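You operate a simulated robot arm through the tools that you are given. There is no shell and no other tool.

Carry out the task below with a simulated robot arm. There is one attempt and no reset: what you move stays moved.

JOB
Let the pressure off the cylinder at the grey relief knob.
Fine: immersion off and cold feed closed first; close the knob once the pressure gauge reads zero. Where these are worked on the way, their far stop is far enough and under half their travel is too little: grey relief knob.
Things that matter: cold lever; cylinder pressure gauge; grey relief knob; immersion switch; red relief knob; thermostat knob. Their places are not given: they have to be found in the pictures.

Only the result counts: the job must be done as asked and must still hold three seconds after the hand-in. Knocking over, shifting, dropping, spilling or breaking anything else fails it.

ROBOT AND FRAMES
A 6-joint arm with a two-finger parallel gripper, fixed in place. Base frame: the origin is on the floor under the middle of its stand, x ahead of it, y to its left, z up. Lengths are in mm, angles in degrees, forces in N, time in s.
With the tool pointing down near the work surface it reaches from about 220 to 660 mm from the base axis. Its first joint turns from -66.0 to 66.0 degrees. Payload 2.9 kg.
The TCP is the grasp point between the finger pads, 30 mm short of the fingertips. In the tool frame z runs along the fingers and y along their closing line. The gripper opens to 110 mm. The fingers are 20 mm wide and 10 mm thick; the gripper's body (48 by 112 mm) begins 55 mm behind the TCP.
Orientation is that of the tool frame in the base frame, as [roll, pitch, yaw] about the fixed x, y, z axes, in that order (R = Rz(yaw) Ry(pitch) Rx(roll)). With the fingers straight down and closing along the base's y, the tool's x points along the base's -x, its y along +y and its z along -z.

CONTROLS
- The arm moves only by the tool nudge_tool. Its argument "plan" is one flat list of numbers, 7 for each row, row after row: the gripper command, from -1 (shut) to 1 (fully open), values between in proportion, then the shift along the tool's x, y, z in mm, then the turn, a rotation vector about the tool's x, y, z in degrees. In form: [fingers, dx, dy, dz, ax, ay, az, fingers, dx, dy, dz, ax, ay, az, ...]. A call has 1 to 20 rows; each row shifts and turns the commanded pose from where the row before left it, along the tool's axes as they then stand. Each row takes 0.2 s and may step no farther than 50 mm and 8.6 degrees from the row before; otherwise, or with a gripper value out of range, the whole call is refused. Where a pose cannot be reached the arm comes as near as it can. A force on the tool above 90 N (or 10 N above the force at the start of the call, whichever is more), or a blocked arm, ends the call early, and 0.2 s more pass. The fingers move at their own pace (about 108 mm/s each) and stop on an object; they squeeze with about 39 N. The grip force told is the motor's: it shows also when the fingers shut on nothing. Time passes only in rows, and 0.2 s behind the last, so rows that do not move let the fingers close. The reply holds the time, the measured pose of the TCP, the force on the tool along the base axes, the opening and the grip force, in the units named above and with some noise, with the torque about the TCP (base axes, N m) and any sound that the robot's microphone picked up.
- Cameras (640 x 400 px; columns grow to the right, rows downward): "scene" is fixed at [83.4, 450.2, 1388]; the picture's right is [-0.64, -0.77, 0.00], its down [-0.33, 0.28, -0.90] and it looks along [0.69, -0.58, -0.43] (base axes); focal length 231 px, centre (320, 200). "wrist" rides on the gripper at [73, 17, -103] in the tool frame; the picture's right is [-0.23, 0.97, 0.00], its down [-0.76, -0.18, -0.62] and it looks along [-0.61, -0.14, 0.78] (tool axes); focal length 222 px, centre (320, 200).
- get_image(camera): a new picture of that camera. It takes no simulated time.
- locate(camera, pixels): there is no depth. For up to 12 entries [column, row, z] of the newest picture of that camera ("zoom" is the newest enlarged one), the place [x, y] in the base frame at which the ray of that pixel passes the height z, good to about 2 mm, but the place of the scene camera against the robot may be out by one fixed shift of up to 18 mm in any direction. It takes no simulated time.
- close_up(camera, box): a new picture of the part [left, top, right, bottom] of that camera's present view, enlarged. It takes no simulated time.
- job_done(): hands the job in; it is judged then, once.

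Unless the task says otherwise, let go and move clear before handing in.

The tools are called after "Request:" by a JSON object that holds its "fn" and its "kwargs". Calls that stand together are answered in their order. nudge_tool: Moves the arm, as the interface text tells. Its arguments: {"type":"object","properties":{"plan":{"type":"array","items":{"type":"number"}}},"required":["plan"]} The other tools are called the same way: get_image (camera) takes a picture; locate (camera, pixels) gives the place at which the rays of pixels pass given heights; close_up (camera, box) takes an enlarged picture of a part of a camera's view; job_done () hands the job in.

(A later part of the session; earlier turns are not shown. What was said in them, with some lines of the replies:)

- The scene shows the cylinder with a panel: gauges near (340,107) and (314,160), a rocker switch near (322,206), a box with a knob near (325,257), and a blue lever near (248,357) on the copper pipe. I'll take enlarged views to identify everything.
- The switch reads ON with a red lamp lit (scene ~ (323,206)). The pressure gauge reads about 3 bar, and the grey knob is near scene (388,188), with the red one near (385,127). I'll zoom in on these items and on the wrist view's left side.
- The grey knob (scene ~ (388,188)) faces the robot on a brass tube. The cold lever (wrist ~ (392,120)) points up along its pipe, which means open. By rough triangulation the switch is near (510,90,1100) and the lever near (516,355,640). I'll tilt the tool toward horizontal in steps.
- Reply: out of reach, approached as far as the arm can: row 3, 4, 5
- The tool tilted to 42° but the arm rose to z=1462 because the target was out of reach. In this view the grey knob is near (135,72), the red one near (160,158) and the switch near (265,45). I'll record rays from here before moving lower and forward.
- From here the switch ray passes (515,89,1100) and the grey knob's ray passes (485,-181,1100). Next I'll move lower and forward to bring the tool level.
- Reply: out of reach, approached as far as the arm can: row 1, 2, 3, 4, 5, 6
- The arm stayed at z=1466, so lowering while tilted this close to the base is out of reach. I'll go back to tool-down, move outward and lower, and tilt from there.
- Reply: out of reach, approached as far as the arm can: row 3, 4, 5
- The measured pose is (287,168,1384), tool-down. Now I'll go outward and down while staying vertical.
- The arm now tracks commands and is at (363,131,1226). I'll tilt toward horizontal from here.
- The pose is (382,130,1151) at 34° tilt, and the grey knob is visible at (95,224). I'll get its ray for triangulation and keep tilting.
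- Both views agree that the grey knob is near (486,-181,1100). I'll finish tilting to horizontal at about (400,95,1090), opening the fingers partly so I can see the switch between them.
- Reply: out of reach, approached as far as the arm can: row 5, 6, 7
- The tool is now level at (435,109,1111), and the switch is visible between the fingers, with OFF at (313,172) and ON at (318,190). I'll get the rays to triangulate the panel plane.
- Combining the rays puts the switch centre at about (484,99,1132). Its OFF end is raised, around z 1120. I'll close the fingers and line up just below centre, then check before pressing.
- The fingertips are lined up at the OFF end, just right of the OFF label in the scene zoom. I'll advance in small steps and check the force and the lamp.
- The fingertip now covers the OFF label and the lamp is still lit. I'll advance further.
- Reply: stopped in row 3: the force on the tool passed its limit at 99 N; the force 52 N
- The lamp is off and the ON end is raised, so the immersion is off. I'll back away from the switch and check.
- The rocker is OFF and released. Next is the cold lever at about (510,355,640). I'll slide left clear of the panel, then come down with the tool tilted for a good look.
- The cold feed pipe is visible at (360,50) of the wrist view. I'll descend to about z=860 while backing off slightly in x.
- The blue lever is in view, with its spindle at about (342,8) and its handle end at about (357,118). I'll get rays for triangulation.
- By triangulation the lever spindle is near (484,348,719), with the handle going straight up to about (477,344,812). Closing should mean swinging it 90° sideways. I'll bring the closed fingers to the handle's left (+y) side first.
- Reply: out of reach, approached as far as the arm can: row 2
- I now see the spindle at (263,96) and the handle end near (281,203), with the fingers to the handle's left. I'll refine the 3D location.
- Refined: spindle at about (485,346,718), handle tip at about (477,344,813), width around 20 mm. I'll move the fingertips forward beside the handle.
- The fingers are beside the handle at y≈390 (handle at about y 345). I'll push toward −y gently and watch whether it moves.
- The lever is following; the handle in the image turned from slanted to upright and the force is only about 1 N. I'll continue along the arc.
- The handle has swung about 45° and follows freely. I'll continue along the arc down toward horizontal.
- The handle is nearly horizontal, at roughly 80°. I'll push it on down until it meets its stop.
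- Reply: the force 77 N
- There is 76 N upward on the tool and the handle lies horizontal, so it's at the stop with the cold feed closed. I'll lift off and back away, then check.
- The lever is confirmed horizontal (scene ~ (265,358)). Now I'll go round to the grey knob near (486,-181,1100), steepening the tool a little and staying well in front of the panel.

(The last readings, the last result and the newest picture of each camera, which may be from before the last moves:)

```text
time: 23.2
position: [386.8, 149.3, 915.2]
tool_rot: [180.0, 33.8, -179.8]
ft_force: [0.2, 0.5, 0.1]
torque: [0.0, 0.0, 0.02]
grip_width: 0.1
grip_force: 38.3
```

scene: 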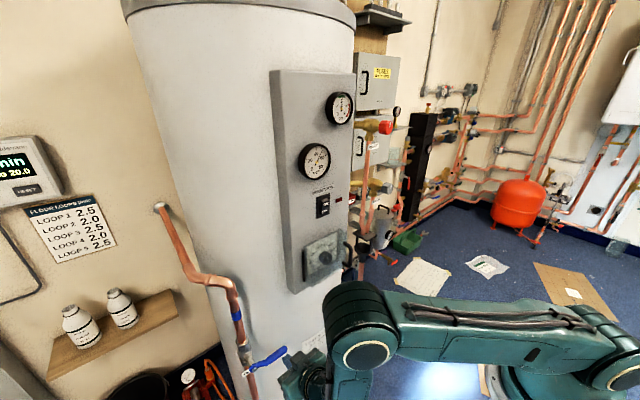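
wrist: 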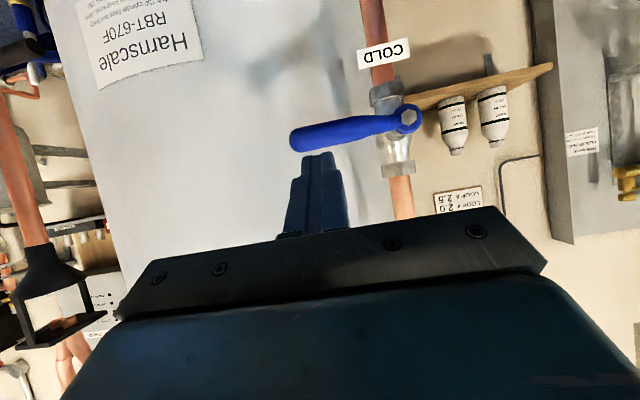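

The arm is tracking at (387,149,915). I'll continue across in front of the panel, rising toward the knob.

Request:
{"fn": "nudge_tool", "kwargs": {"plan": [-1, -13.4, -36, -18.7, 0, 0, 0, -1, -13.4, -36, -18.7, 0, 0, 0, -1, -13.4, -36, -18.7, 0, 0, 0, -1, -13.4, -36, -18.7, 0, 0, 0, -1, -13.4, -36, -18.7, 0, 0, 0, 0.2, 0, -40, 0, 0, 0, 0, 0.2, 0, -40, 0, 0, 0, 0, 0.2, 0, -40, 0, 0, 0, 0]}}

Request:
{"fn": "get_image", "kwargs": {"camera": "wrist"}}

Request:
{"fn": "get_image", "kwargs": {"camera": "scene"}}

```text
time: 25.0
position: [392.3, -151.3, 1029.0]
tool_rot: [180.0, 33.7, -179.7]
ft_force: [0.4, -0.2, 0.6]
torque: [0.02, 0.0, 0.0]
grip_width: 65.9
grip_force: 0.1
```

```text
taken
```

wrist: 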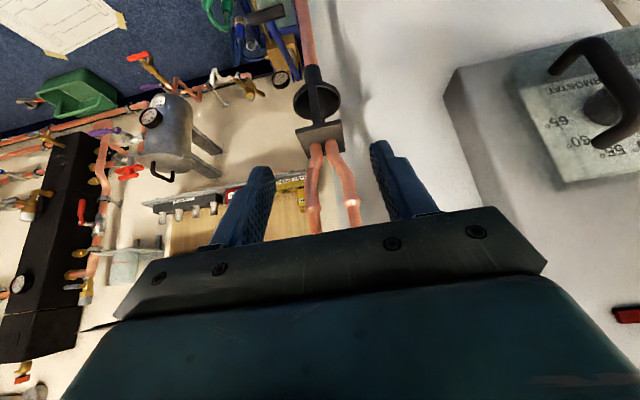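

```text
taken
```

scene: 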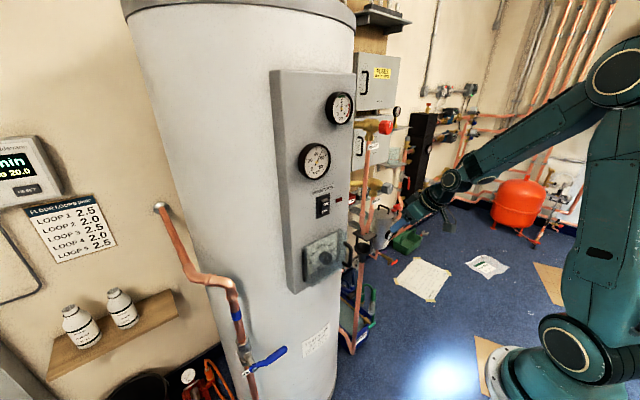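

At (392,-151,1029) the knob lies above the view, beyond the fingers. I'll tilt up in steps while moving in line with it.

Request:
{"fn": "nudge_tool", "kwargs": {"plan": [0.4, -12.6, -9.7, -8, 0, -8, 0, 0.4, -13.6, -9.7, -6.2, 0, -8, 0, 0.4, -14.4, -9.7, -4.2, 0, -8, 0]}}

Request:
{"fn": "get_image", "kwargs": {"camera": "wrist"}}

Request:
{"fn": "close_up", "kwargs": {"camera": "scene", "box": [340, 150, 460, 240]}}

```text
time: 25.8
position: [411.1, -180.9, 1068.3]
tool_rot: [-180.0, 57.9, -179.8]
ft_force: [-0.4, 0.3, 0.4]
torque: [0.05, 0.01, 0.02]
grip_width: 77.1
grip_force: 0.0
```

```text
taken
```

wrist: 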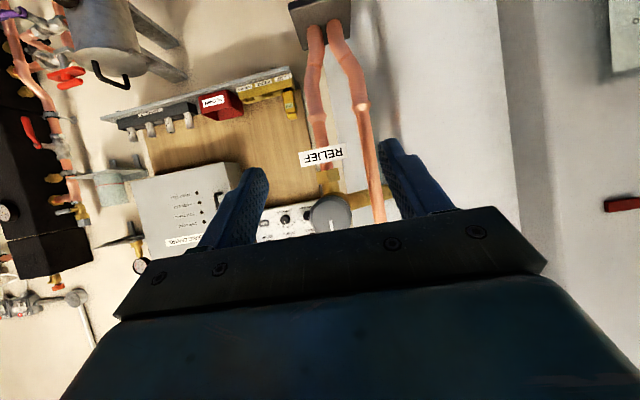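

```text
4.44 times, centred on (400, 195) of scene
```

zoom: 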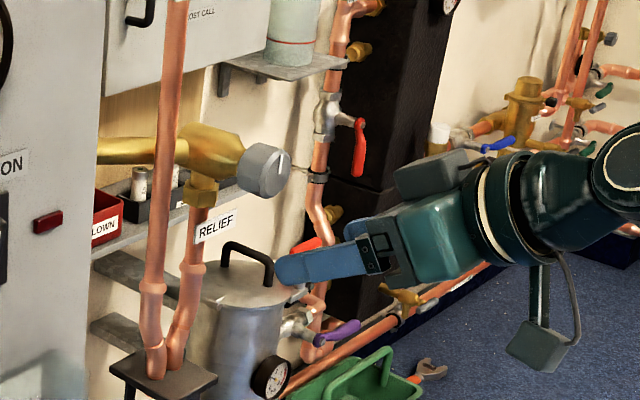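

The knob is at (330,213), facing the camera between the open fingers, with a copper pipe to its right at (370,180). I'll take a close-up for precise location.

Request:
{"fn": "close_up", "kwargs": {"camera": "wrist", "box": [260, 130, 440, 240]}}

Request:
{"fn": "locate", "kwargs": {"camera": "wrist", "pixels": [[330, 212, 1090], [330, 212, 1100], [374, 200, 1090], [374, 200, 1080], [330, 180, 1080], [330, 180, 1060]]}}

```text
3.56 times, centred on (350, 185) of wrist
```

zoom: 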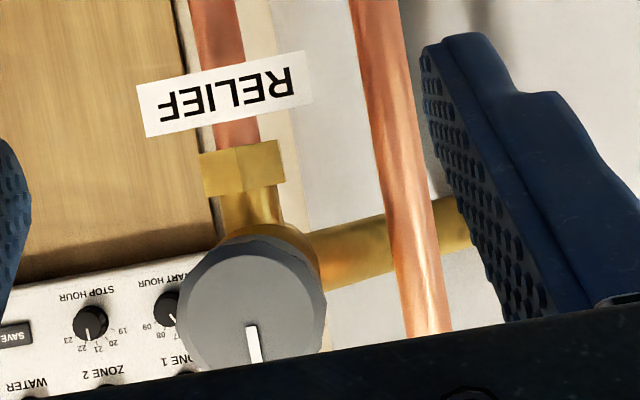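

```text
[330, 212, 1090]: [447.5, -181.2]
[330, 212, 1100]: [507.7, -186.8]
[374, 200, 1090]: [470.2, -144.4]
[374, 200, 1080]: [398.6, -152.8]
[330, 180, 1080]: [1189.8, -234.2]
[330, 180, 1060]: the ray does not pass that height
```

The knob face is about 36 mm across at around (480,-184,1098), and the pipe's centre is about 43 mm to its left (+y). Its white mark points up. I'll level the tool on the knob axis.

Request:
{"fn": "nudge_tool", "kwargs": {"plan": [0.4, -8.9, -0.5, 0, 0, -8, 0, 0.4, -8.8, -0.5, 1.3, 0, -8, 0, 0.4, -8.5, -0.5, 2.5, 0, -8, 0, 0.4, -8.1, -0.5, 3.7, 0, -8, 0]}}

Request:
{"fn": "get_image", "kwargs": {"camera": "wrist"}}

Request:
{"fn": "close_up", "kwargs": {"camera": "scene", "box": [350, 150, 450, 230]}}

```text
time: 26.8
position: [429.7, -182.1, 1097.7]
tool_rot: [177.8, 89.6, 177.9]
ft_force: [-1.1, 0.4, 1.1]
torque: [0.01, 0.02, -0.02]
grip_width: 76.9
grip_force: 0.1
```

```text
taken
```

wrist: 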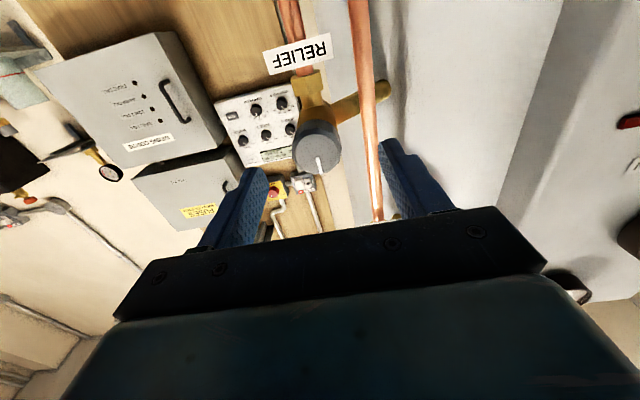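

```text
5.00 times, centred on (400, 190) of scene
```

zoom: 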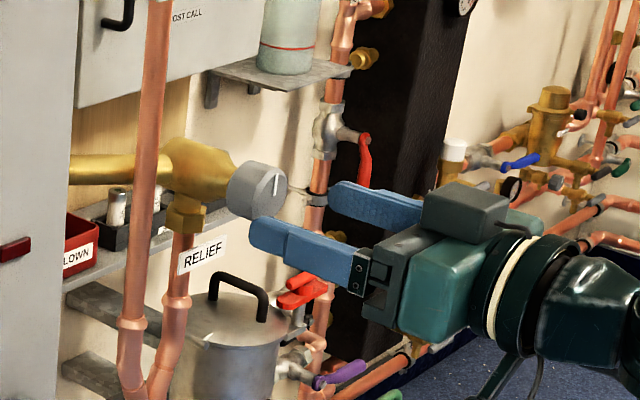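

The tool is level at (430,-182,1098), with the knob at (317,147) ahead of the fingers. I'll locate the face centre and rim precisely.

Request:
{"fn": "close_up", "kwargs": {"camera": "wrist", "box": [260, 90, 420, 190]}}

Request:
{"fn": "locate", "kwargs": {"camera": "wrist", "pixels": [[317, 155, 1090], [317, 155, 1110], [317, 147, 1090], [317, 147, 1110], [368, 130, 1080], [368, 130, 1100]]}}

```text
4.00 times, centred on (340, 140) of wrist
```

zoom: 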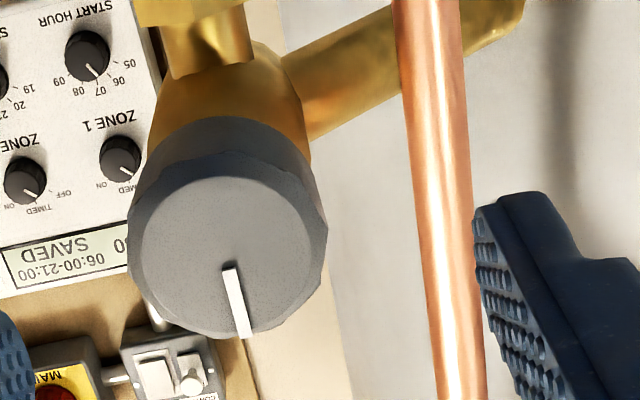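

```text
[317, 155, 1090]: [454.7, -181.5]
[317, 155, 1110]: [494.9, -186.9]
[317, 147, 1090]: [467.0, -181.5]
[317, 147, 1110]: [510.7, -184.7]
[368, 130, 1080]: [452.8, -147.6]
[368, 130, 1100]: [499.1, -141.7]
```

The knob face centre comes to about (476,-183.5,1098.5), with depth around 20 mm, and the pipe lies well behind (x~546). I'll move the open fingers over the knob, stopping with the tips near x=498.

Request:
{"fn": "nudge_tool", "kwargs": {"plan": [0.1, -0.8, -1.4, 0, 0, 0, 0, 0.1, 0, 0, 10, 0, 0, 0, 0.1, 0, 0, 10, 0, 0, 0, 0.1, 0, 0, 10, 0, 0, 0, 0.1, 0, 0, 8, 0, 0, 0]}}

Request:
{"fn": "get_image", "kwargs": {"camera": "wrist"}}

Request:
{"fn": "close_up", "kwargs": {"camera": "scene", "box": [350, 150, 450, 230]}}

```text
time: 28.0
position: [468.5, -183.4, 1099.4]
tool_rot: [170.9, 89.8, 171.1]
ft_force: [0.0, 0.4, -0.7]
torque: [0.02, 0.01, 0.0]
grip_width: 60.2
grip_force: 0.1
```

```text
taken
```

wrist: 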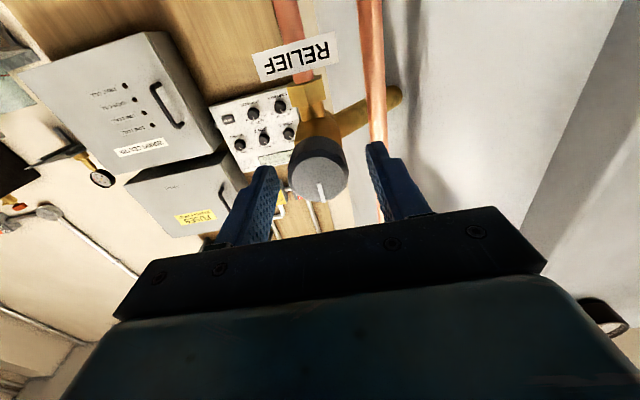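

```text
5.00 times, centred on (400, 190) of scene
```

zoom: 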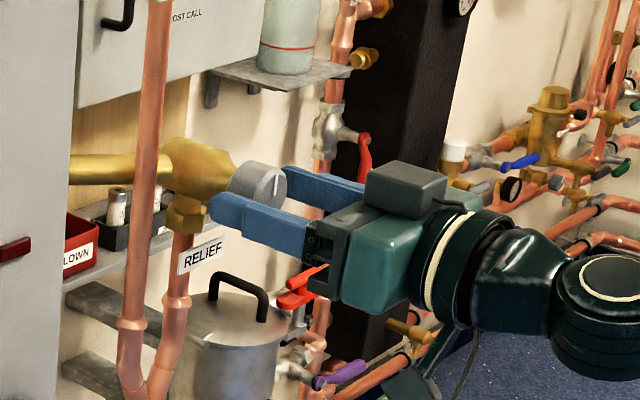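

The knob at (318,172) sits between the fingertips ((265,170) and (378,148)). I'll double-check its depth before closing.

Request:
{"fn": "close_up", "kwargs": {"camera": "wrist", "box": [240, 110, 400, 230]}}

Request:
{"fn": "locate", "kwargs": {"camera": "wrist", "pixels": [[318, 177, 1098.5], [318, 172, 1098.5], [318, 160, 1080], [318, 198, 1116], [290, 180, 1098], [346, 178, 1098]]}}

```text
3.33 times, centred on (320, 170) of wrist
```

zoom: 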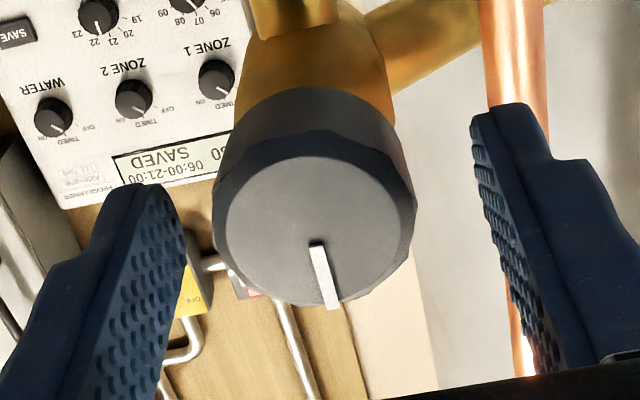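

```text
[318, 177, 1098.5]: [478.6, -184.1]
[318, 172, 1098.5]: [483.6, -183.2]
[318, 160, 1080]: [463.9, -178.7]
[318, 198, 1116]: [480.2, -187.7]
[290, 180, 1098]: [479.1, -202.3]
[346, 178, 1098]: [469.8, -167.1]
```

The face is at x≈477 and the fingertips at about 498, so there are roughly 21 mm of overlap, and the knob is centred at y≈-184.5. I'll close on it.

Request:
{"fn": "nudge_tool", "kwargs": {"plan": [-1, 0, -1, 0, 0, 0, 0, -1, 0, 0, 0, 0, 0, 0, -1, 0, 0, 0, 0, 0, 0]}}

Request:
{"fn": "close_up", "kwargs": {"camera": "scene", "box": [350, 150, 450, 230]}}

Request:
{"fn": "close_up", "kwargs": {"camera": "scene", "box": [310, 80, 370, 130]}}

```text
time: 28.8
position: [467.4, -184.8, 1099.9]
tool_rot: [-174.7, 89.6, -174.6]
ft_force: [8.9, -5.3, -2.3]
torque: [0.0, -0.11, -0.81]
grip_width: 37.5
grip_force: 44.7
```

```text
5.00 times, centred on (400, 190) of scene
```

zoom: 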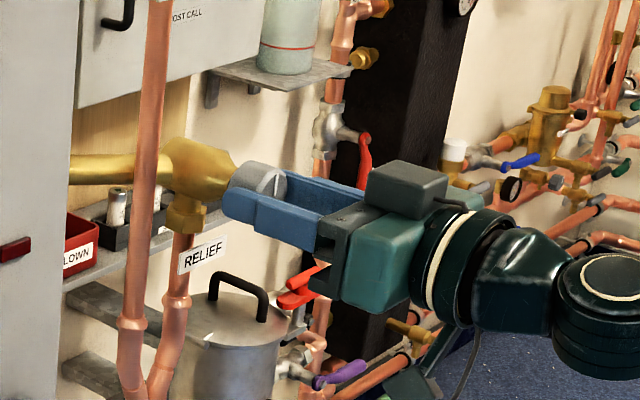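

```text
8.00 times, centred on (340, 105) of scene
```

zoom: 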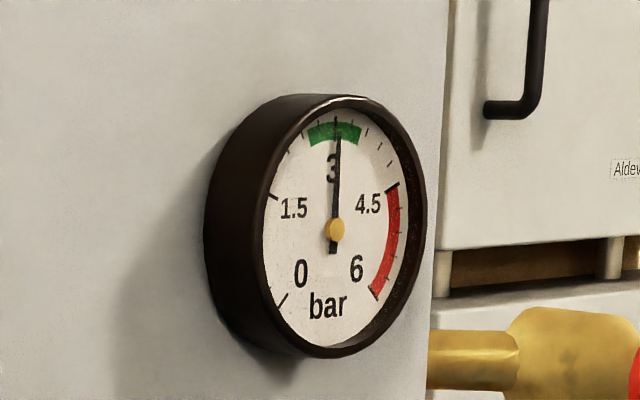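

I have the knob, with width 37.5 mm and grip 45 N; the gauge still shows 3 bar. I'll try turning it counter-clockwise (negative about the tool axis) a little and read the torque.

Request:
{"fn": "nudge_tool", "kwargs": {"plan": [-1, 0, 0, 0, 0, 0, -5, -1, 0, 0, 0, 0, 0, -5, -1, 0, 0, 0, 0, 0, -5]}}

Request:
{"fn": "get_image", "kwargs": {"camera": "wrist"}}

Request:
{"fn": "close_up", "kwargs": {"camera": "scene", "box": [350, 150, 450, 230]}}

Request:
{"fn": "close_up", "kwargs": {"camera": "scene", "box": [310, 80, 370, 130]}}

```text
time: 29.6
position: [466.8, -186.0, 1100.1]
tool_rot: [-91.0, 75.0, -90.9]
ft_force: [1.9, -11.0, -2.7]
torque: [1.1, 0.01, -0.33]
grip_width: 37.5
grip_force: 45.2
```

```text
taken
```

wrist: 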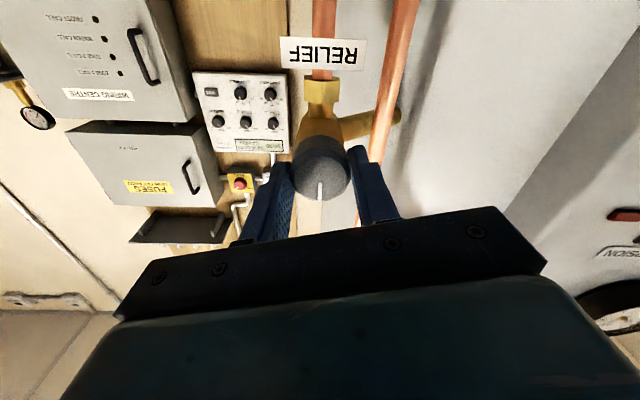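

```text
5.00 times, centred on (400, 190) of scene
```

zoom: 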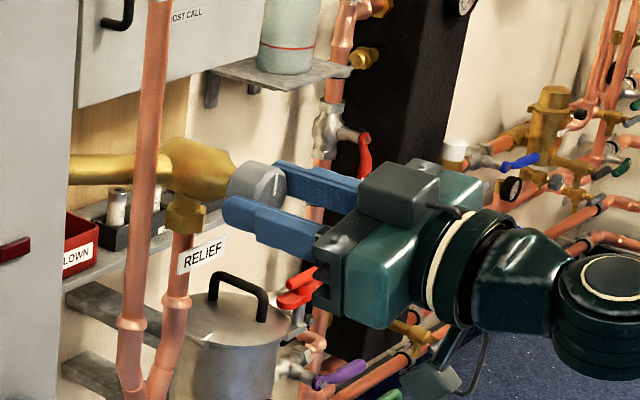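

```text
8.00 times, centred on (340, 105) of scene
```

zoom: 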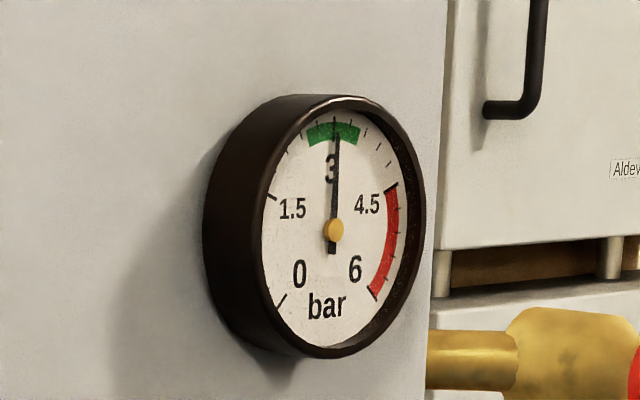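

The tool turned 15° but in the wrist view the knob's mark rotated just like the RELIEF label, so the knob stayed put (torque 1.1 Nm). I'll try the other direction.

Request:
{"fn": "nudge_tool", "kwargs": {"plan": [-1, 0, 0, 0, 0, 0, 7.5, -1, 0, 0, 0, 0, 0, 7.5, -1, 0, 0, 0, 0, 0, 7.5, -1, 0, 0, 0, 0, 0, 7.5]}}

Request:
{"fn": "close_up", "kwargs": {"camera": "wrist", "box": [240, 110, 400, 230]}}

Request:
{"fn": "close_up", "kwargs": {"camera": "scene", "box": [350, 150, 450, 230]}}

Request:
{"fn": "close_up", "kwargs": {"camera": "scene", "box": [310, 80, 370, 130]}}

```text
time: 30.6
position: [467.4, -184.9, 1099.0]
tool_rot: [91.0, 75.0, 91.1]
ft_force: [9.6, -12.6, -1.3]
torque: [-0.01, 0.3, -0.59]
grip_width: 37.5
grip_force: 45.2
```

```text
3.33 times, centred on (320, 170) of wrist
```

zoom: 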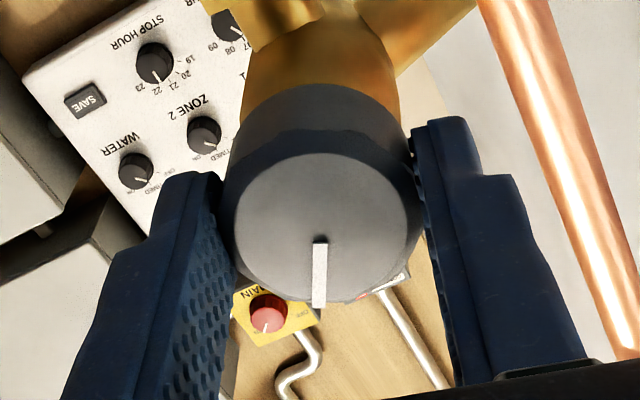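

```text
5.00 times, centred on (400, 190) of scene
```

zoom: 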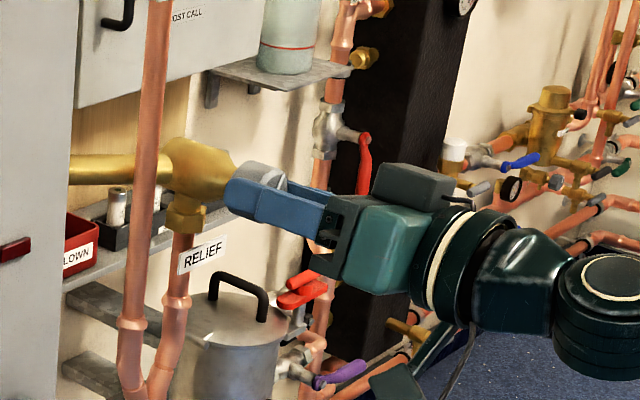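

```text
8.00 times, centred on (340, 105) of scene
```

zoom: 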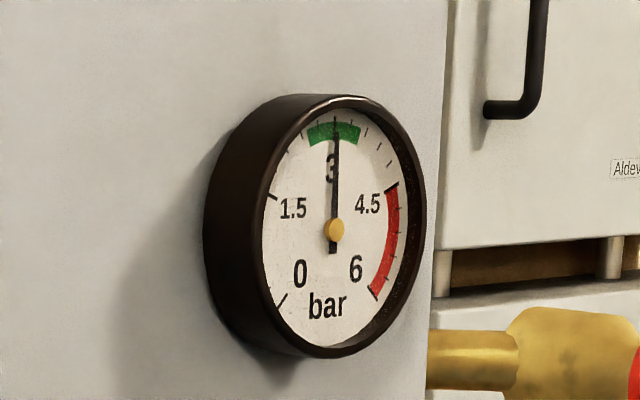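

Relative to the gripper the mark didn't move while the tool turned +30°, and the torque is about 0. So the knob turns this way (clockwise as seen from the robot). I'll keep turning toward the far stop.

Request:
{"fn": "nudge_tool", "kwargs": {"plan": [-1, 0, 0, 0, 0, 0, 8, -1, 0, 0, 0, 0, 0, 8, -1, 0, 0, 0, 0, 0, 8, -1, 0, 0, 0, 0, 0, 8, -1, 0, 0, 0, 0, 0, 8]}}

Request:
{"fn": "close_up", "kwargs": {"camera": "wrist", "box": [240, 110, 400, 230]}}

Request:
{"fn": "close_up", "kwargs": {"camera": "scene", "box": [350, 150, 450, 230]}}

Request:
{"fn": "close_up", "kwargs": {"camera": "scene", "box": [310, 80, 370, 130]}}

```text
time: 31.8
position: [466.8, -183.4, 1098.9]
tool_rot: [90.5, 35.0, 90.7]
ft_force: [-4.2, -7.3, -3.1]
torque: [-0.9, -0.16, 0.34]
grip_width: 37.4
grip_force: 45.4
```

```text
3.33 times, centred on (320, 170) of wrist
```

zoom: 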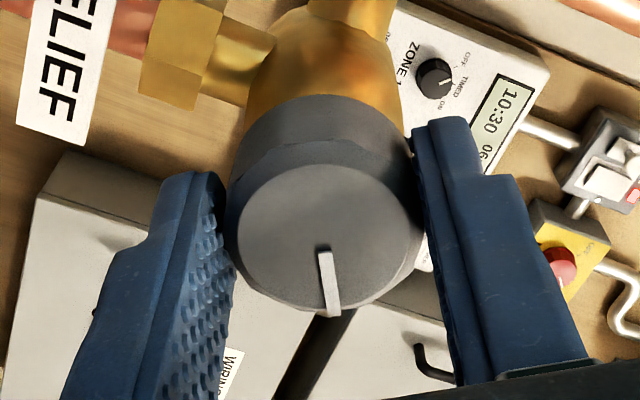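

```text
5.00 times, centred on (400, 190) of scene
```

zoom: 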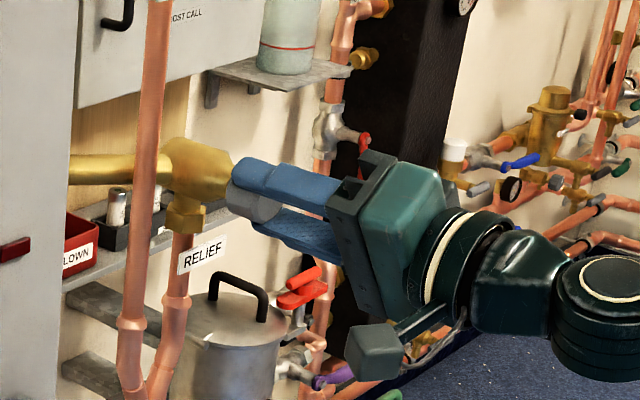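

```text
8.00 times, centred on (340, 105) of scene
```

zoom: 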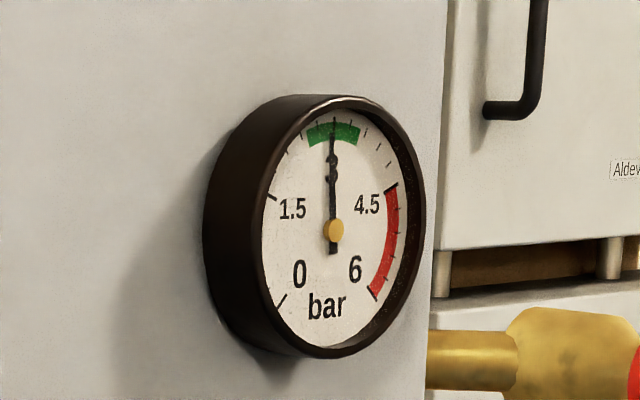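

The tool is at +55°, torque is now -0.9 Nm, and the mark has slipped about 7° relative to the fingers, perhaps reaching the stop. I'll turn another 16° to see whether it moves.

Request:
{"fn": "nudge_tool", "kwargs": {"plan": [-1, 0, 0, 0, 0, 0, 8, -1, 0, 0, 0, 0, 0, 8, -1, 0, 0, 0, 0, 0, 0]}}

Request:
{"fn": "close_up", "kwargs": {"camera": "wrist", "box": [240, 110, 400, 230]}}

Request:
{"fn": "close_up", "kwargs": {"camera": "scene", "box": [310, 80, 370, 130]}}

```text
time: 32.6
position: [467.6, -183.7, 1099.6]
tool_rot: [90.5, 18.8, 90.4]
ft_force: [-2.0, -1.2, -4.2]
torque: [-0.52, -0.19, 0.49]
grip_width: 37.1
grip_force: 45.1
```

```text
3.33 times, centred on (320, 170) of wrist
```

zoom: 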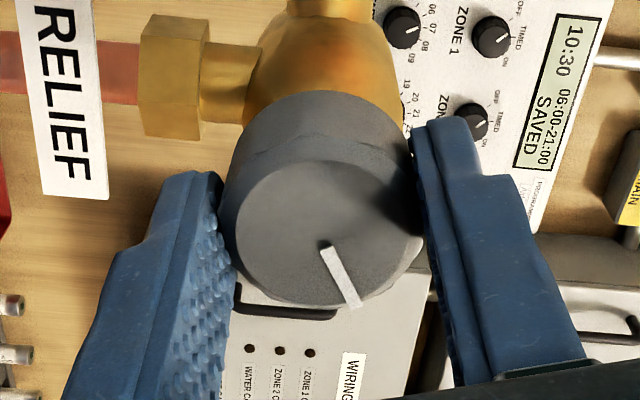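

```text
8.00 times, centred on (340, 105) of scene
```

zoom: 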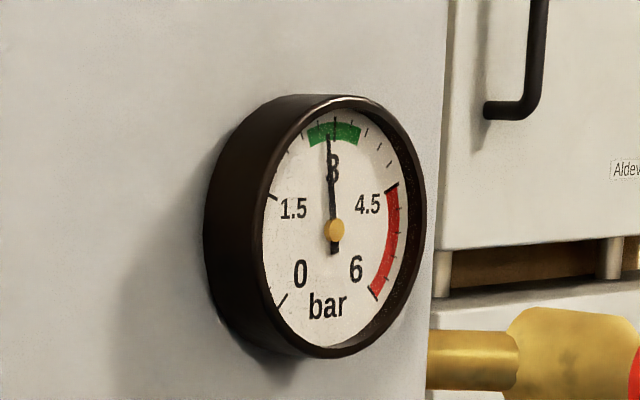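

The knob is stopped; the mark slipped another ~20° against the fingers, so it's at its far stop around 60°. The gauge needle has started to fall (~2.85). I'll hold and wait.

Request:
{"fn": "nudge_tool", "kwargs": {"plan": [-1, 0, 0, 0, 0, 0, 0, -1, 0, 0, 0, 0, 0, 0, -1, 0, 0, 0, 0, 0, 0, -1, 0, 0, 0, 0, 0, 0, -1, 0, 0, 0, 0, 0, 0, -1, 0, 0, 0, 0, 0, 0, -1, 0, 0, 0, 0, 0, 0, -1, 0, 0, 0, 0, 0, 0, -1, 0, 0, 0, 0, 0, 0, -1, 0, 0, 0, 0, 0, 0]}}

Request:
{"fn": "close_up", "kwargs": {"camera": "wrist", "box": [240, 110, 400, 230]}}

Request:
{"fn": "close_up", "kwargs": {"camera": "scene", "box": [310, 80, 370, 130]}}

```text
time: 34.8
position: [467.5, -183.9, 1099.0]
tool_rot: [90.4, 19.0, 90.4]
ft_force: [-3.2, 8.3, -7.0]
torque: [-0.15, -0.15, 0.54]
grip_width: 37.1
grip_force: 45.1
```

```text
3.33 times, centred on (320, 170) of wrist
```

zoom: 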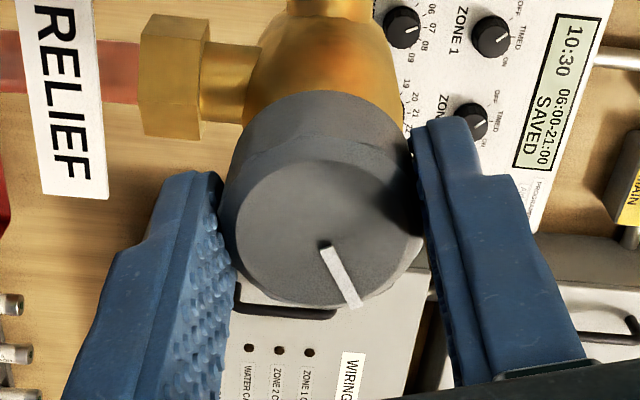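

```text
8.00 times, centred on (340, 105) of scene
```

zoom: 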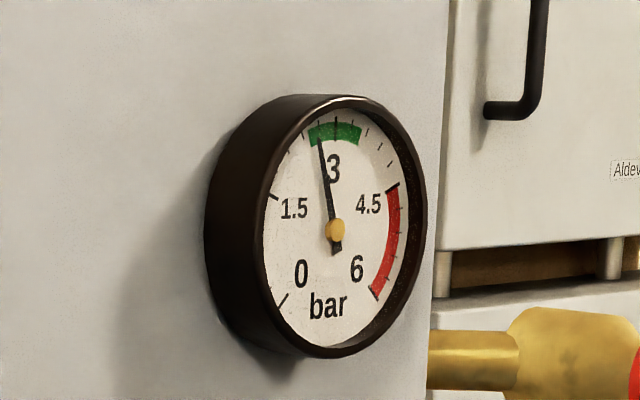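

The needle is down to about 2.6 bar and falling slowly, and the knob is holding in place. I'll keep waiting.

Request:
{"fn": "nudge_tool", "kwargs": {"plan": [-1, 0, 0, 0, 0, 0, 0, -1, 0, 0, 0, 0, 0, 0, -1, 0, 0, 0, 0, 0, 0, -1, 0, 0, 0, 0, 0, 0, -1, 0, 0, 0, 0, 0, 0, -1, 0, 0, 0, 0, 0, 0, -1, 0, 0, 0, 0, 0, 0, -1, 0, 0, 0, 0, 0, 0, -1, 0, 0, 0, 0, 0, 0, -1, 0, 0, 0, 0, 0, 0, -1, 0, 0, 0, 0, 0, 0, -1, 0, 0, 0, 0, 0, 0, -1, 0, 0, 0, 0, 0, 0, -1, 0, 0, 0, 0, 0, 0, -1, 0, 0, 0, 0, 0, 0, -1, 0, 0, 0, 0, 0, 0, -1, 0, 0, 0, 0, 0, 0, -1, 0, 0, 0, 0, 0, 0, -1, 0, 0, 0, 0, 0, 0, -1, 0, 0, 0, 0, 0, 0]}}

Request:
{"fn": "close_up", "kwargs": {"camera": "wrist", "box": [240, 110, 400, 230]}}

Request:
{"fn": "close_up", "kwargs": {"camera": "scene", "box": [310, 80, 370, 130]}}

```text
time: 39.0
position: [466.2, -183.8, 1100.1]
tool_rot: [90.4, 19.0, 90.4]
ft_force: [-3.4, 10.6, -10.0]
torque: [0.0, -0.12, 0.29]
grip_width: 37.0
grip_force: 44.9
```

```text
3.33 times, centred on (320, 170) of wrist
```

zoom: 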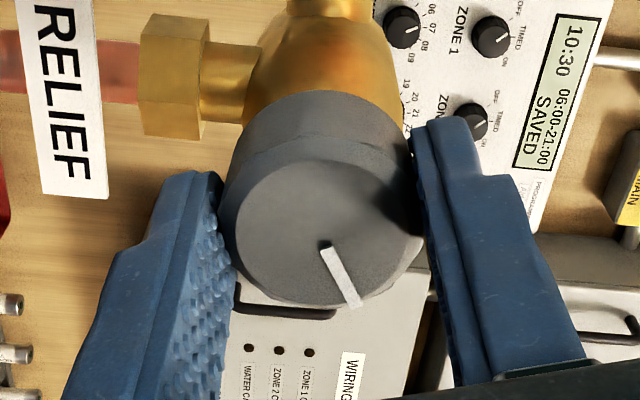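

```text
8.00 times, centred on (340, 105) of scene
```

zoom: 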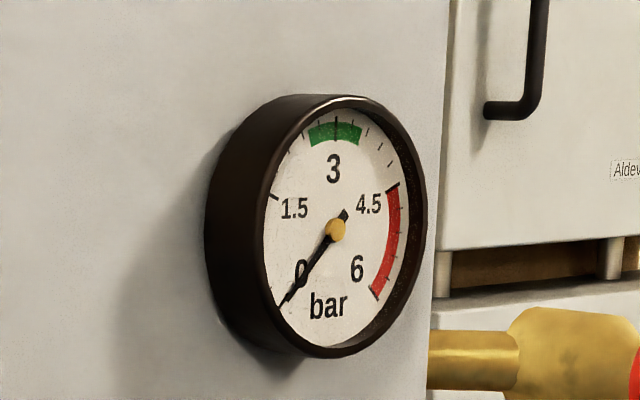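

The gauge needle now points at the 0 tick. I'll wait one more second to be sure, then turn the knob back (counter-clockwise) toward its closed stop.

Request:
{"fn": "nudge_tool", "kwargs": {"plan": [-1, 0, 0, 0, 0, 0, 0, -1, 0, 0, 0, 0, 0, 0, -1, 0, 0, 0, 0, 0, 0, -1, 0, 0, 0, 0, 0, 0, -1, 0, 0, 0, 0, 0, 0]}}

Request:
{"fn": "close_up", "kwargs": {"camera": "scene", "box": [325, 90, 357, 120]}}

```text
time: 40.2
position: [468.3, -184.4, 1100.2]
tool_rot: [90.4, 19.0, 90.4]
ft_force: [-3.6, 11.5, -11.6]
torque: [0.03, -0.12, 0.36]
grip_width: 37.3
grip_force: 45.2
```

```text
13.33 times, centred on (341, 105) of scene
```

zoom: 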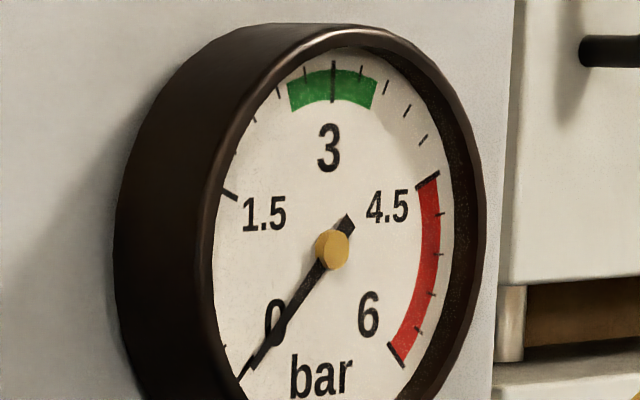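

The gauge reads zero. I'm turning the knob back to its closed stop.

Request:
{"fn": "nudge_tool", "kwargs": {"plan": [-1, 0, 0, 0, 0, 0, -8, -1, 0, 0, 0, 0, 0, -8, -1, 0, 0, 0, 0, 0, -8, -1, 0, 0, 0, 0, 0, -8, -1, 0, 0, 0, 0, 0, -8, -1, 0, 0, 0, 0, 0, -8, -1, 0, 0, 0, 0, 0, -8]}}

Request:
{"fn": "close_up", "kwargs": {"camera": "wrist", "box": [240, 110, 400, 230]}}

```text
time: 41.8
position: [467.9, -183.8, 1099.2]
tool_rot: [91.6, 75.3, 91.5]
ft_force: [0.9, -3.1, -23.4]
torque: [0.01, -0.61, -0.43]
grip_width: 37.3
grip_force: 44.9
```

```text
3.33 times, centred on (320, 170) of wrist
```

zoom: 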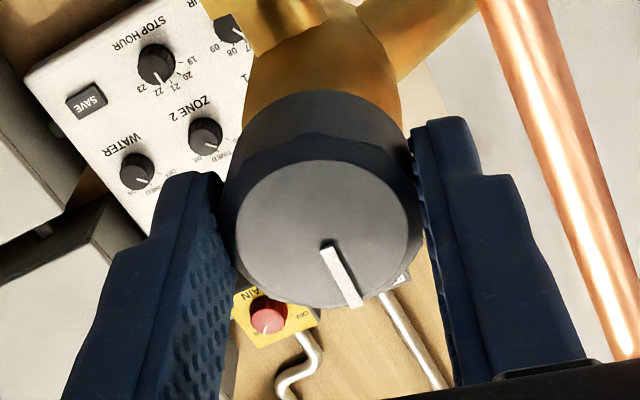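

The mark kept its place relative to the fingers, so the knob has turned back about 56°. A little more should seat it on the closed stop.

Request:
{"fn": "nudge_tool", "kwargs": {"plan": [-1, 0, 0, 0, 0, 0, -5, -1, 0, 0, 0, 0, 0, -5, -1, 0, 0, 0, 0, 0, -5, -1, 0, 0, 0, 0, 0, 0]}}

Request:
{"fn": "close_up", "kwargs": {"camera": "wrist", "box": [240, 110, 400, 230]}}

Request:
{"fn": "close_up", "kwargs": {"camera": "scene", "box": [350, 150, 450, 230]}}

Request:
{"fn": "close_up", "kwargs": {"camera": "scene", "box": [310, 80, 370, 130]}}

```text
time: 42.8
position: [467.6, -185.2, 1101.4]
tool_rot: [-106.0, 90.0, -106.0]
ft_force: [-2.8, -10.3, 0.3]
torque: [0.66, 0.35, -0.87]
grip_width: 37.5
grip_force: 44.8
```

```text
3.33 times, centred on (320, 170) of wrist
```

zoom: 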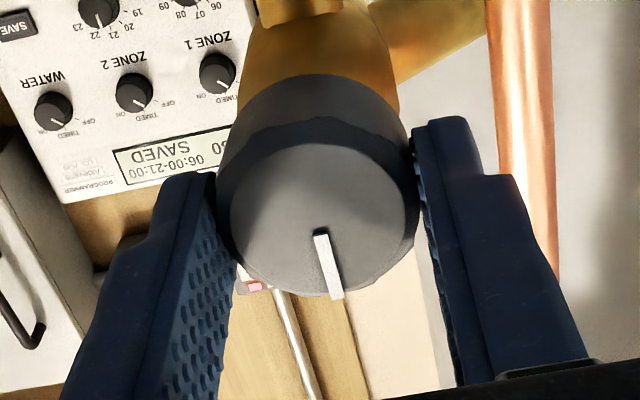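

```text
5.00 times, centred on (400, 190) of scene
```

zoom: 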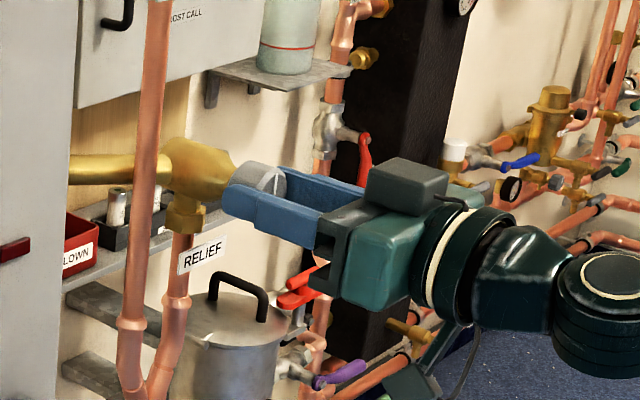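

```text
8.00 times, centred on (340, 105) of scene
```

zoom: 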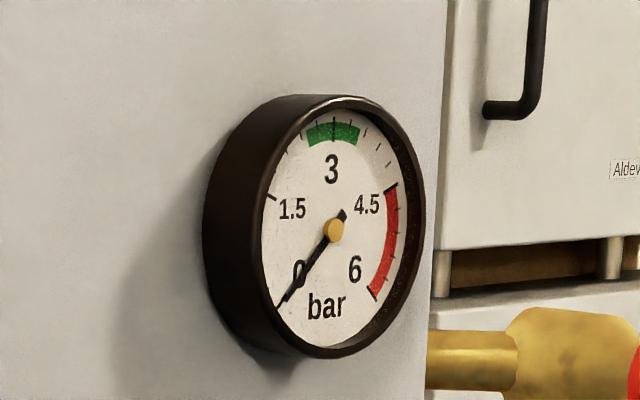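

The mark is back at its original upright angle, and the torque is +0.66 Nm against the closed stop. I'll release the knob and back straight off.

Request:
{"fn": "nudge_tool", "kwargs": {"plan": [-1, 0, 0, 0, 0, 0, -4, 0.1, 0, 0, 0, 0, 0, 0, 0.1, 0, 0, 0, 0, 0, 0, 0.1, 0, 0, -10, 0, 0, 0, 0.1, 0, 0, -15, 0, 0, 0, 0.1, 0, 0, -13, 0, 0, 0]}}

Request:
{"fn": "get_image", "kwargs": {"camera": "wrist"}}

Request:
{"fn": "get_image", "kwargs": {"camera": "scene"}}

Request:
{"fn": "close_up", "kwargs": {"camera": "wrist", "box": [260, 90, 420, 190]}}

Request:
{"fn": "close_up", "kwargs": {"camera": "scene", "box": [350, 150, 450, 230]}}

Request:
{"fn": "close_up", "kwargs": {"camera": "scene", "box": [300, 80, 370, 220]}}

```text
time: 44.2
position: [428.7, -183.4, 1099.4]
tool_rot: [-94.2, 86.0, -94.1]
ft_force: [-0.2, -0.5, 0.3]
torque: [0.01, 0.01, 0.0]
grip_width: 60.5
grip_force: 0.0
```

```text
taken
```

wrist: 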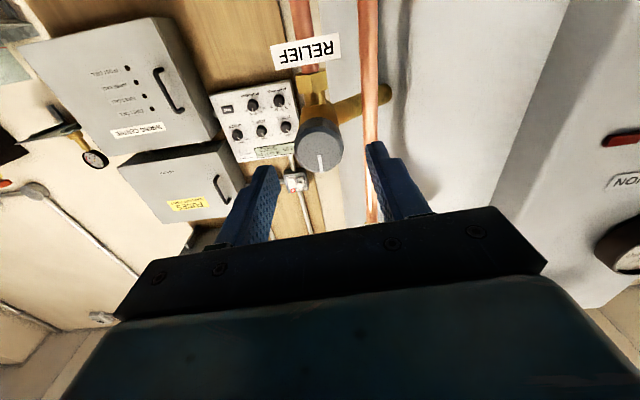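

```text
taken
```

scene: 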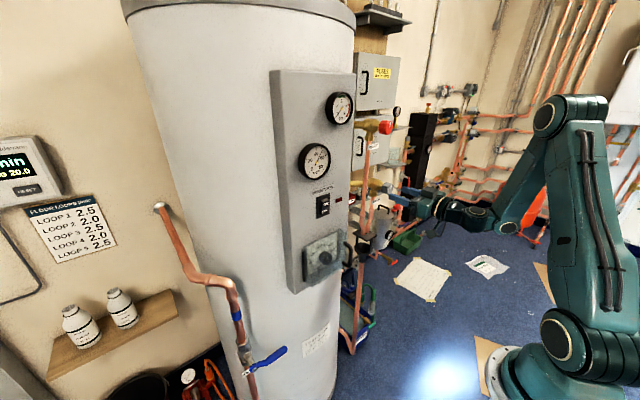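

```text
4.00 times, centred on (340, 140) of wrist
```

zoom: 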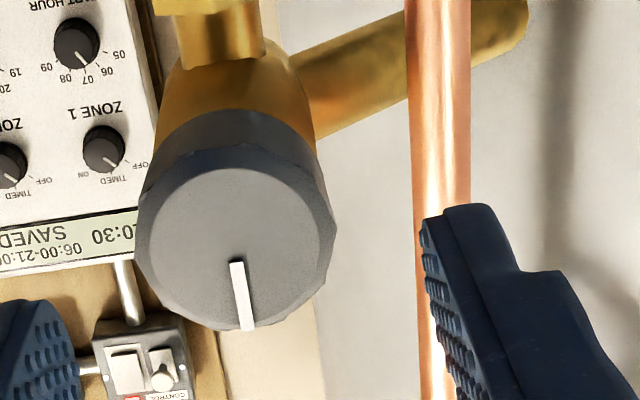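

```text
5.00 times, centred on (400, 190) of scene
```

zoom: 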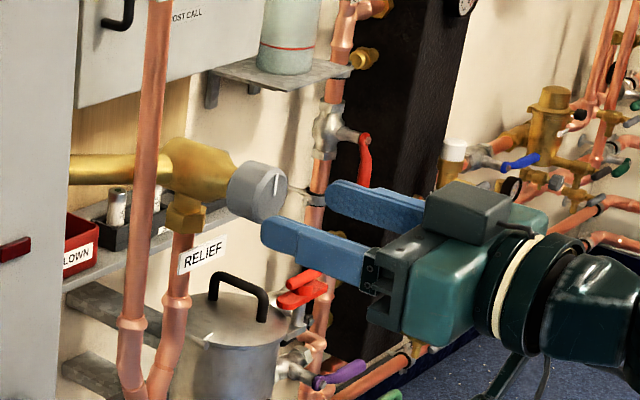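

```text
2.86 times, centred on (335, 150) of scene
```

zoom: 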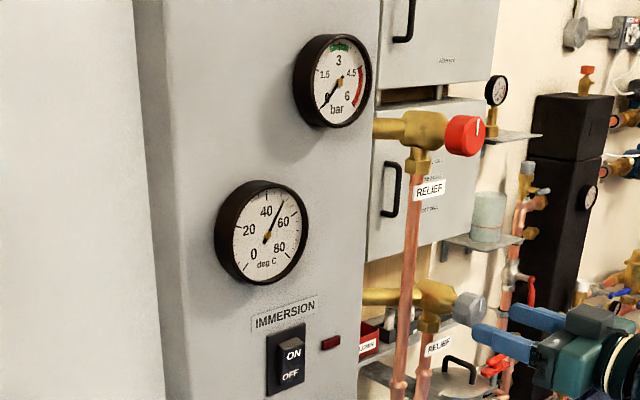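

The knob's mark is upright again, the gauge reads 0, the lamp is dark and the cold lever is horizontal. The thermometer seems a bit higher than at the start, so I'll check it and the switch closely before handing in.

Request:
{"fn": "close_up", "kwargs": {"camera": "scene", "box": [290, 135, 350, 220]}}

Request:
{"fn": "close_up", "kwargs": {"camera": "scene", "box": [220, 320, 300, 400]}}

Request:
{"fn": "close_up", "kwargs": {"camera": "scene", "box": [290, 220, 360, 290]}}

```text
4.71 times, centred on (320, 178) of scene
```

zoom: 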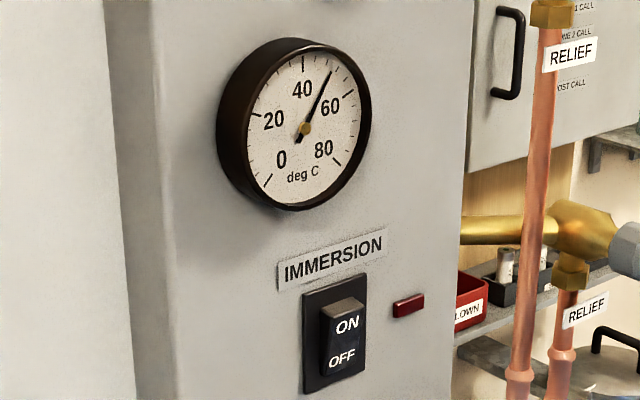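

```text
5.00 times, centred on (260, 360) of scene
```

zoom: 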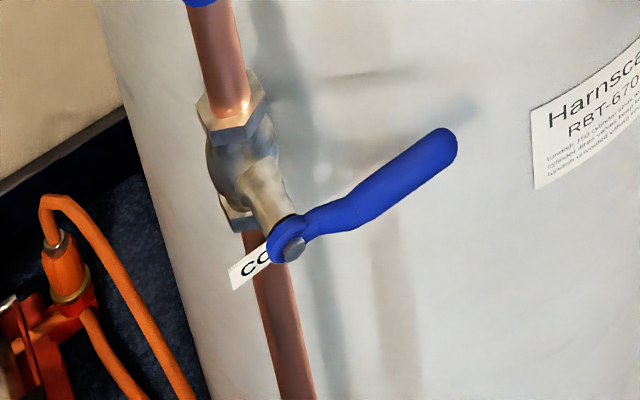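

```text
5.71 times, centred on (325, 255) of scene
```

zoom: 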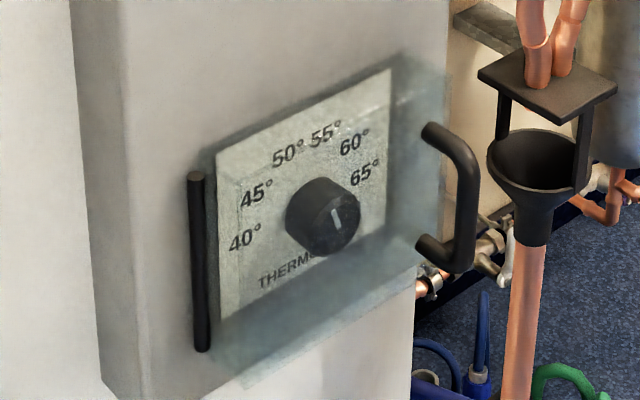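

Everything checks out: rocker OFF with the lamp dark, cold lever closed, thermostat untouched under its cover. I'll move the arm further clear and confirm the gauge still holds at zero.

Request:
{"fn": "nudge_tool", "kwargs": {"plan": [0.1, 6, 0, -4, 0, 8, 0, 0.1, 6, 0, -4, 0, 8, 0, 0.1, 6, 0, -4, 0, 8, 0, 0.1, 6, 0, -4, 0, 8, 0, 0.1, 8, 0, -5, 0, 8, 0, 0.1, 8, 0, -5, 0, 8, 0, 0.1, 0, 0, 0, 0, 0, 0, 0.1, 0, 0, 0, 0, 0, 0]}}

Request:
{"fn": "get_image", "kwargs": {"camera": "scene"}}

Request:
{"fn": "close_up", "kwargs": {"camera": "scene", "box": [300, 80, 420, 220]}}

Request:
{"fn": "close_up", "kwargs": {"camera": "scene", "box": [290, 135, 350, 220]}}

```text
time: 46.0
position: [391.2, -186.5, 1073.4]
tool_rot: [-174.6, 41.5, -176.2]
ft_force: [-0.2, -0.1, -0.9]
torque: [-0.03, -0.06, 0.0]
grip_width: 60.5
grip_force: 0.1
```

```text
taken
```

scene: 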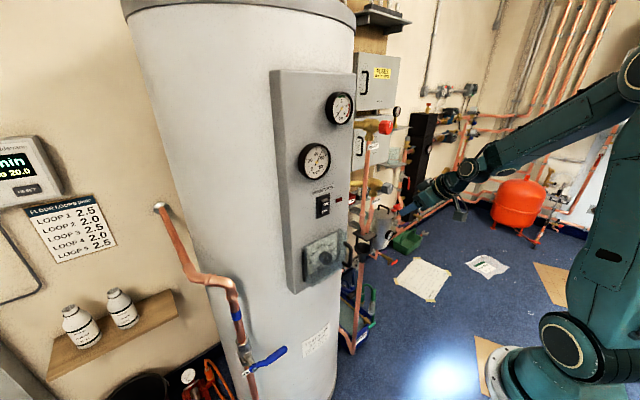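

```text
2.86 times, centred on (360, 150) of scene
```

zoom: 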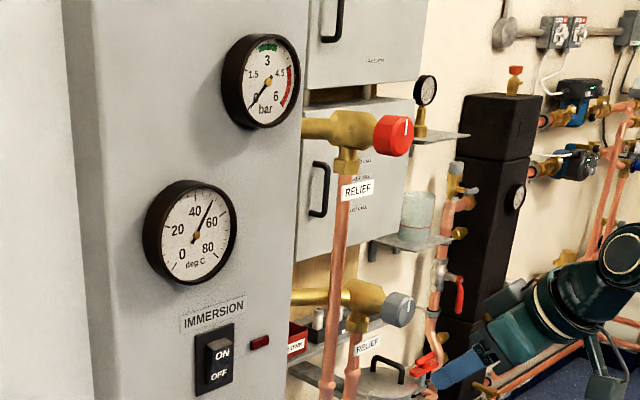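

```text
4.71 times, centred on (320, 178) of scene
```

zoom: 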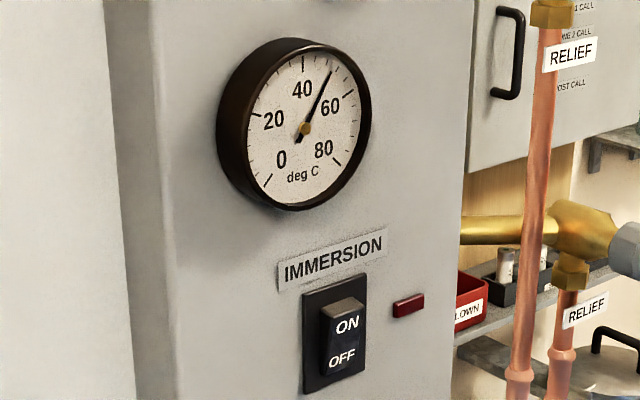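

The pressure gauge holds at zero and the temperature is steady. The rocker is OFF with its lamp dark, the cold lever is closed, the grey knob is back upright (closed), and the arm is clear. I'm handing in.

Request:
{"fn": "job_done", "kwargs": {}}

```text
The job is handed in.
```

The cylinder's pressure is off: the gauge reads zero, and it was still there about six seconds after it first reached it. The job is handed in; no verdict came back.

1. **Immersion:** I pressed the switch to OFF first, and its lamp went dark.
2. **Cold feed:** I swung the blue lever 90° to its stop, so it now sits horizontal (closed).
3. **Grey relief knob:** I turned it about 60° clockwise to its far stop. The pressure fell from 3 bar to zero within about 7 seconds.
4. **Closing up:** After a further second at zero I turned the grey knob back to its closed stop. Its white mark points up again, as at the start.

The red relief knob and the thermostat were not touched. At hand-in the gripper was open and clear of everything. The thermometer rose from about 45 to 52 °C over the job. It was steady when I checked it twice at the end.
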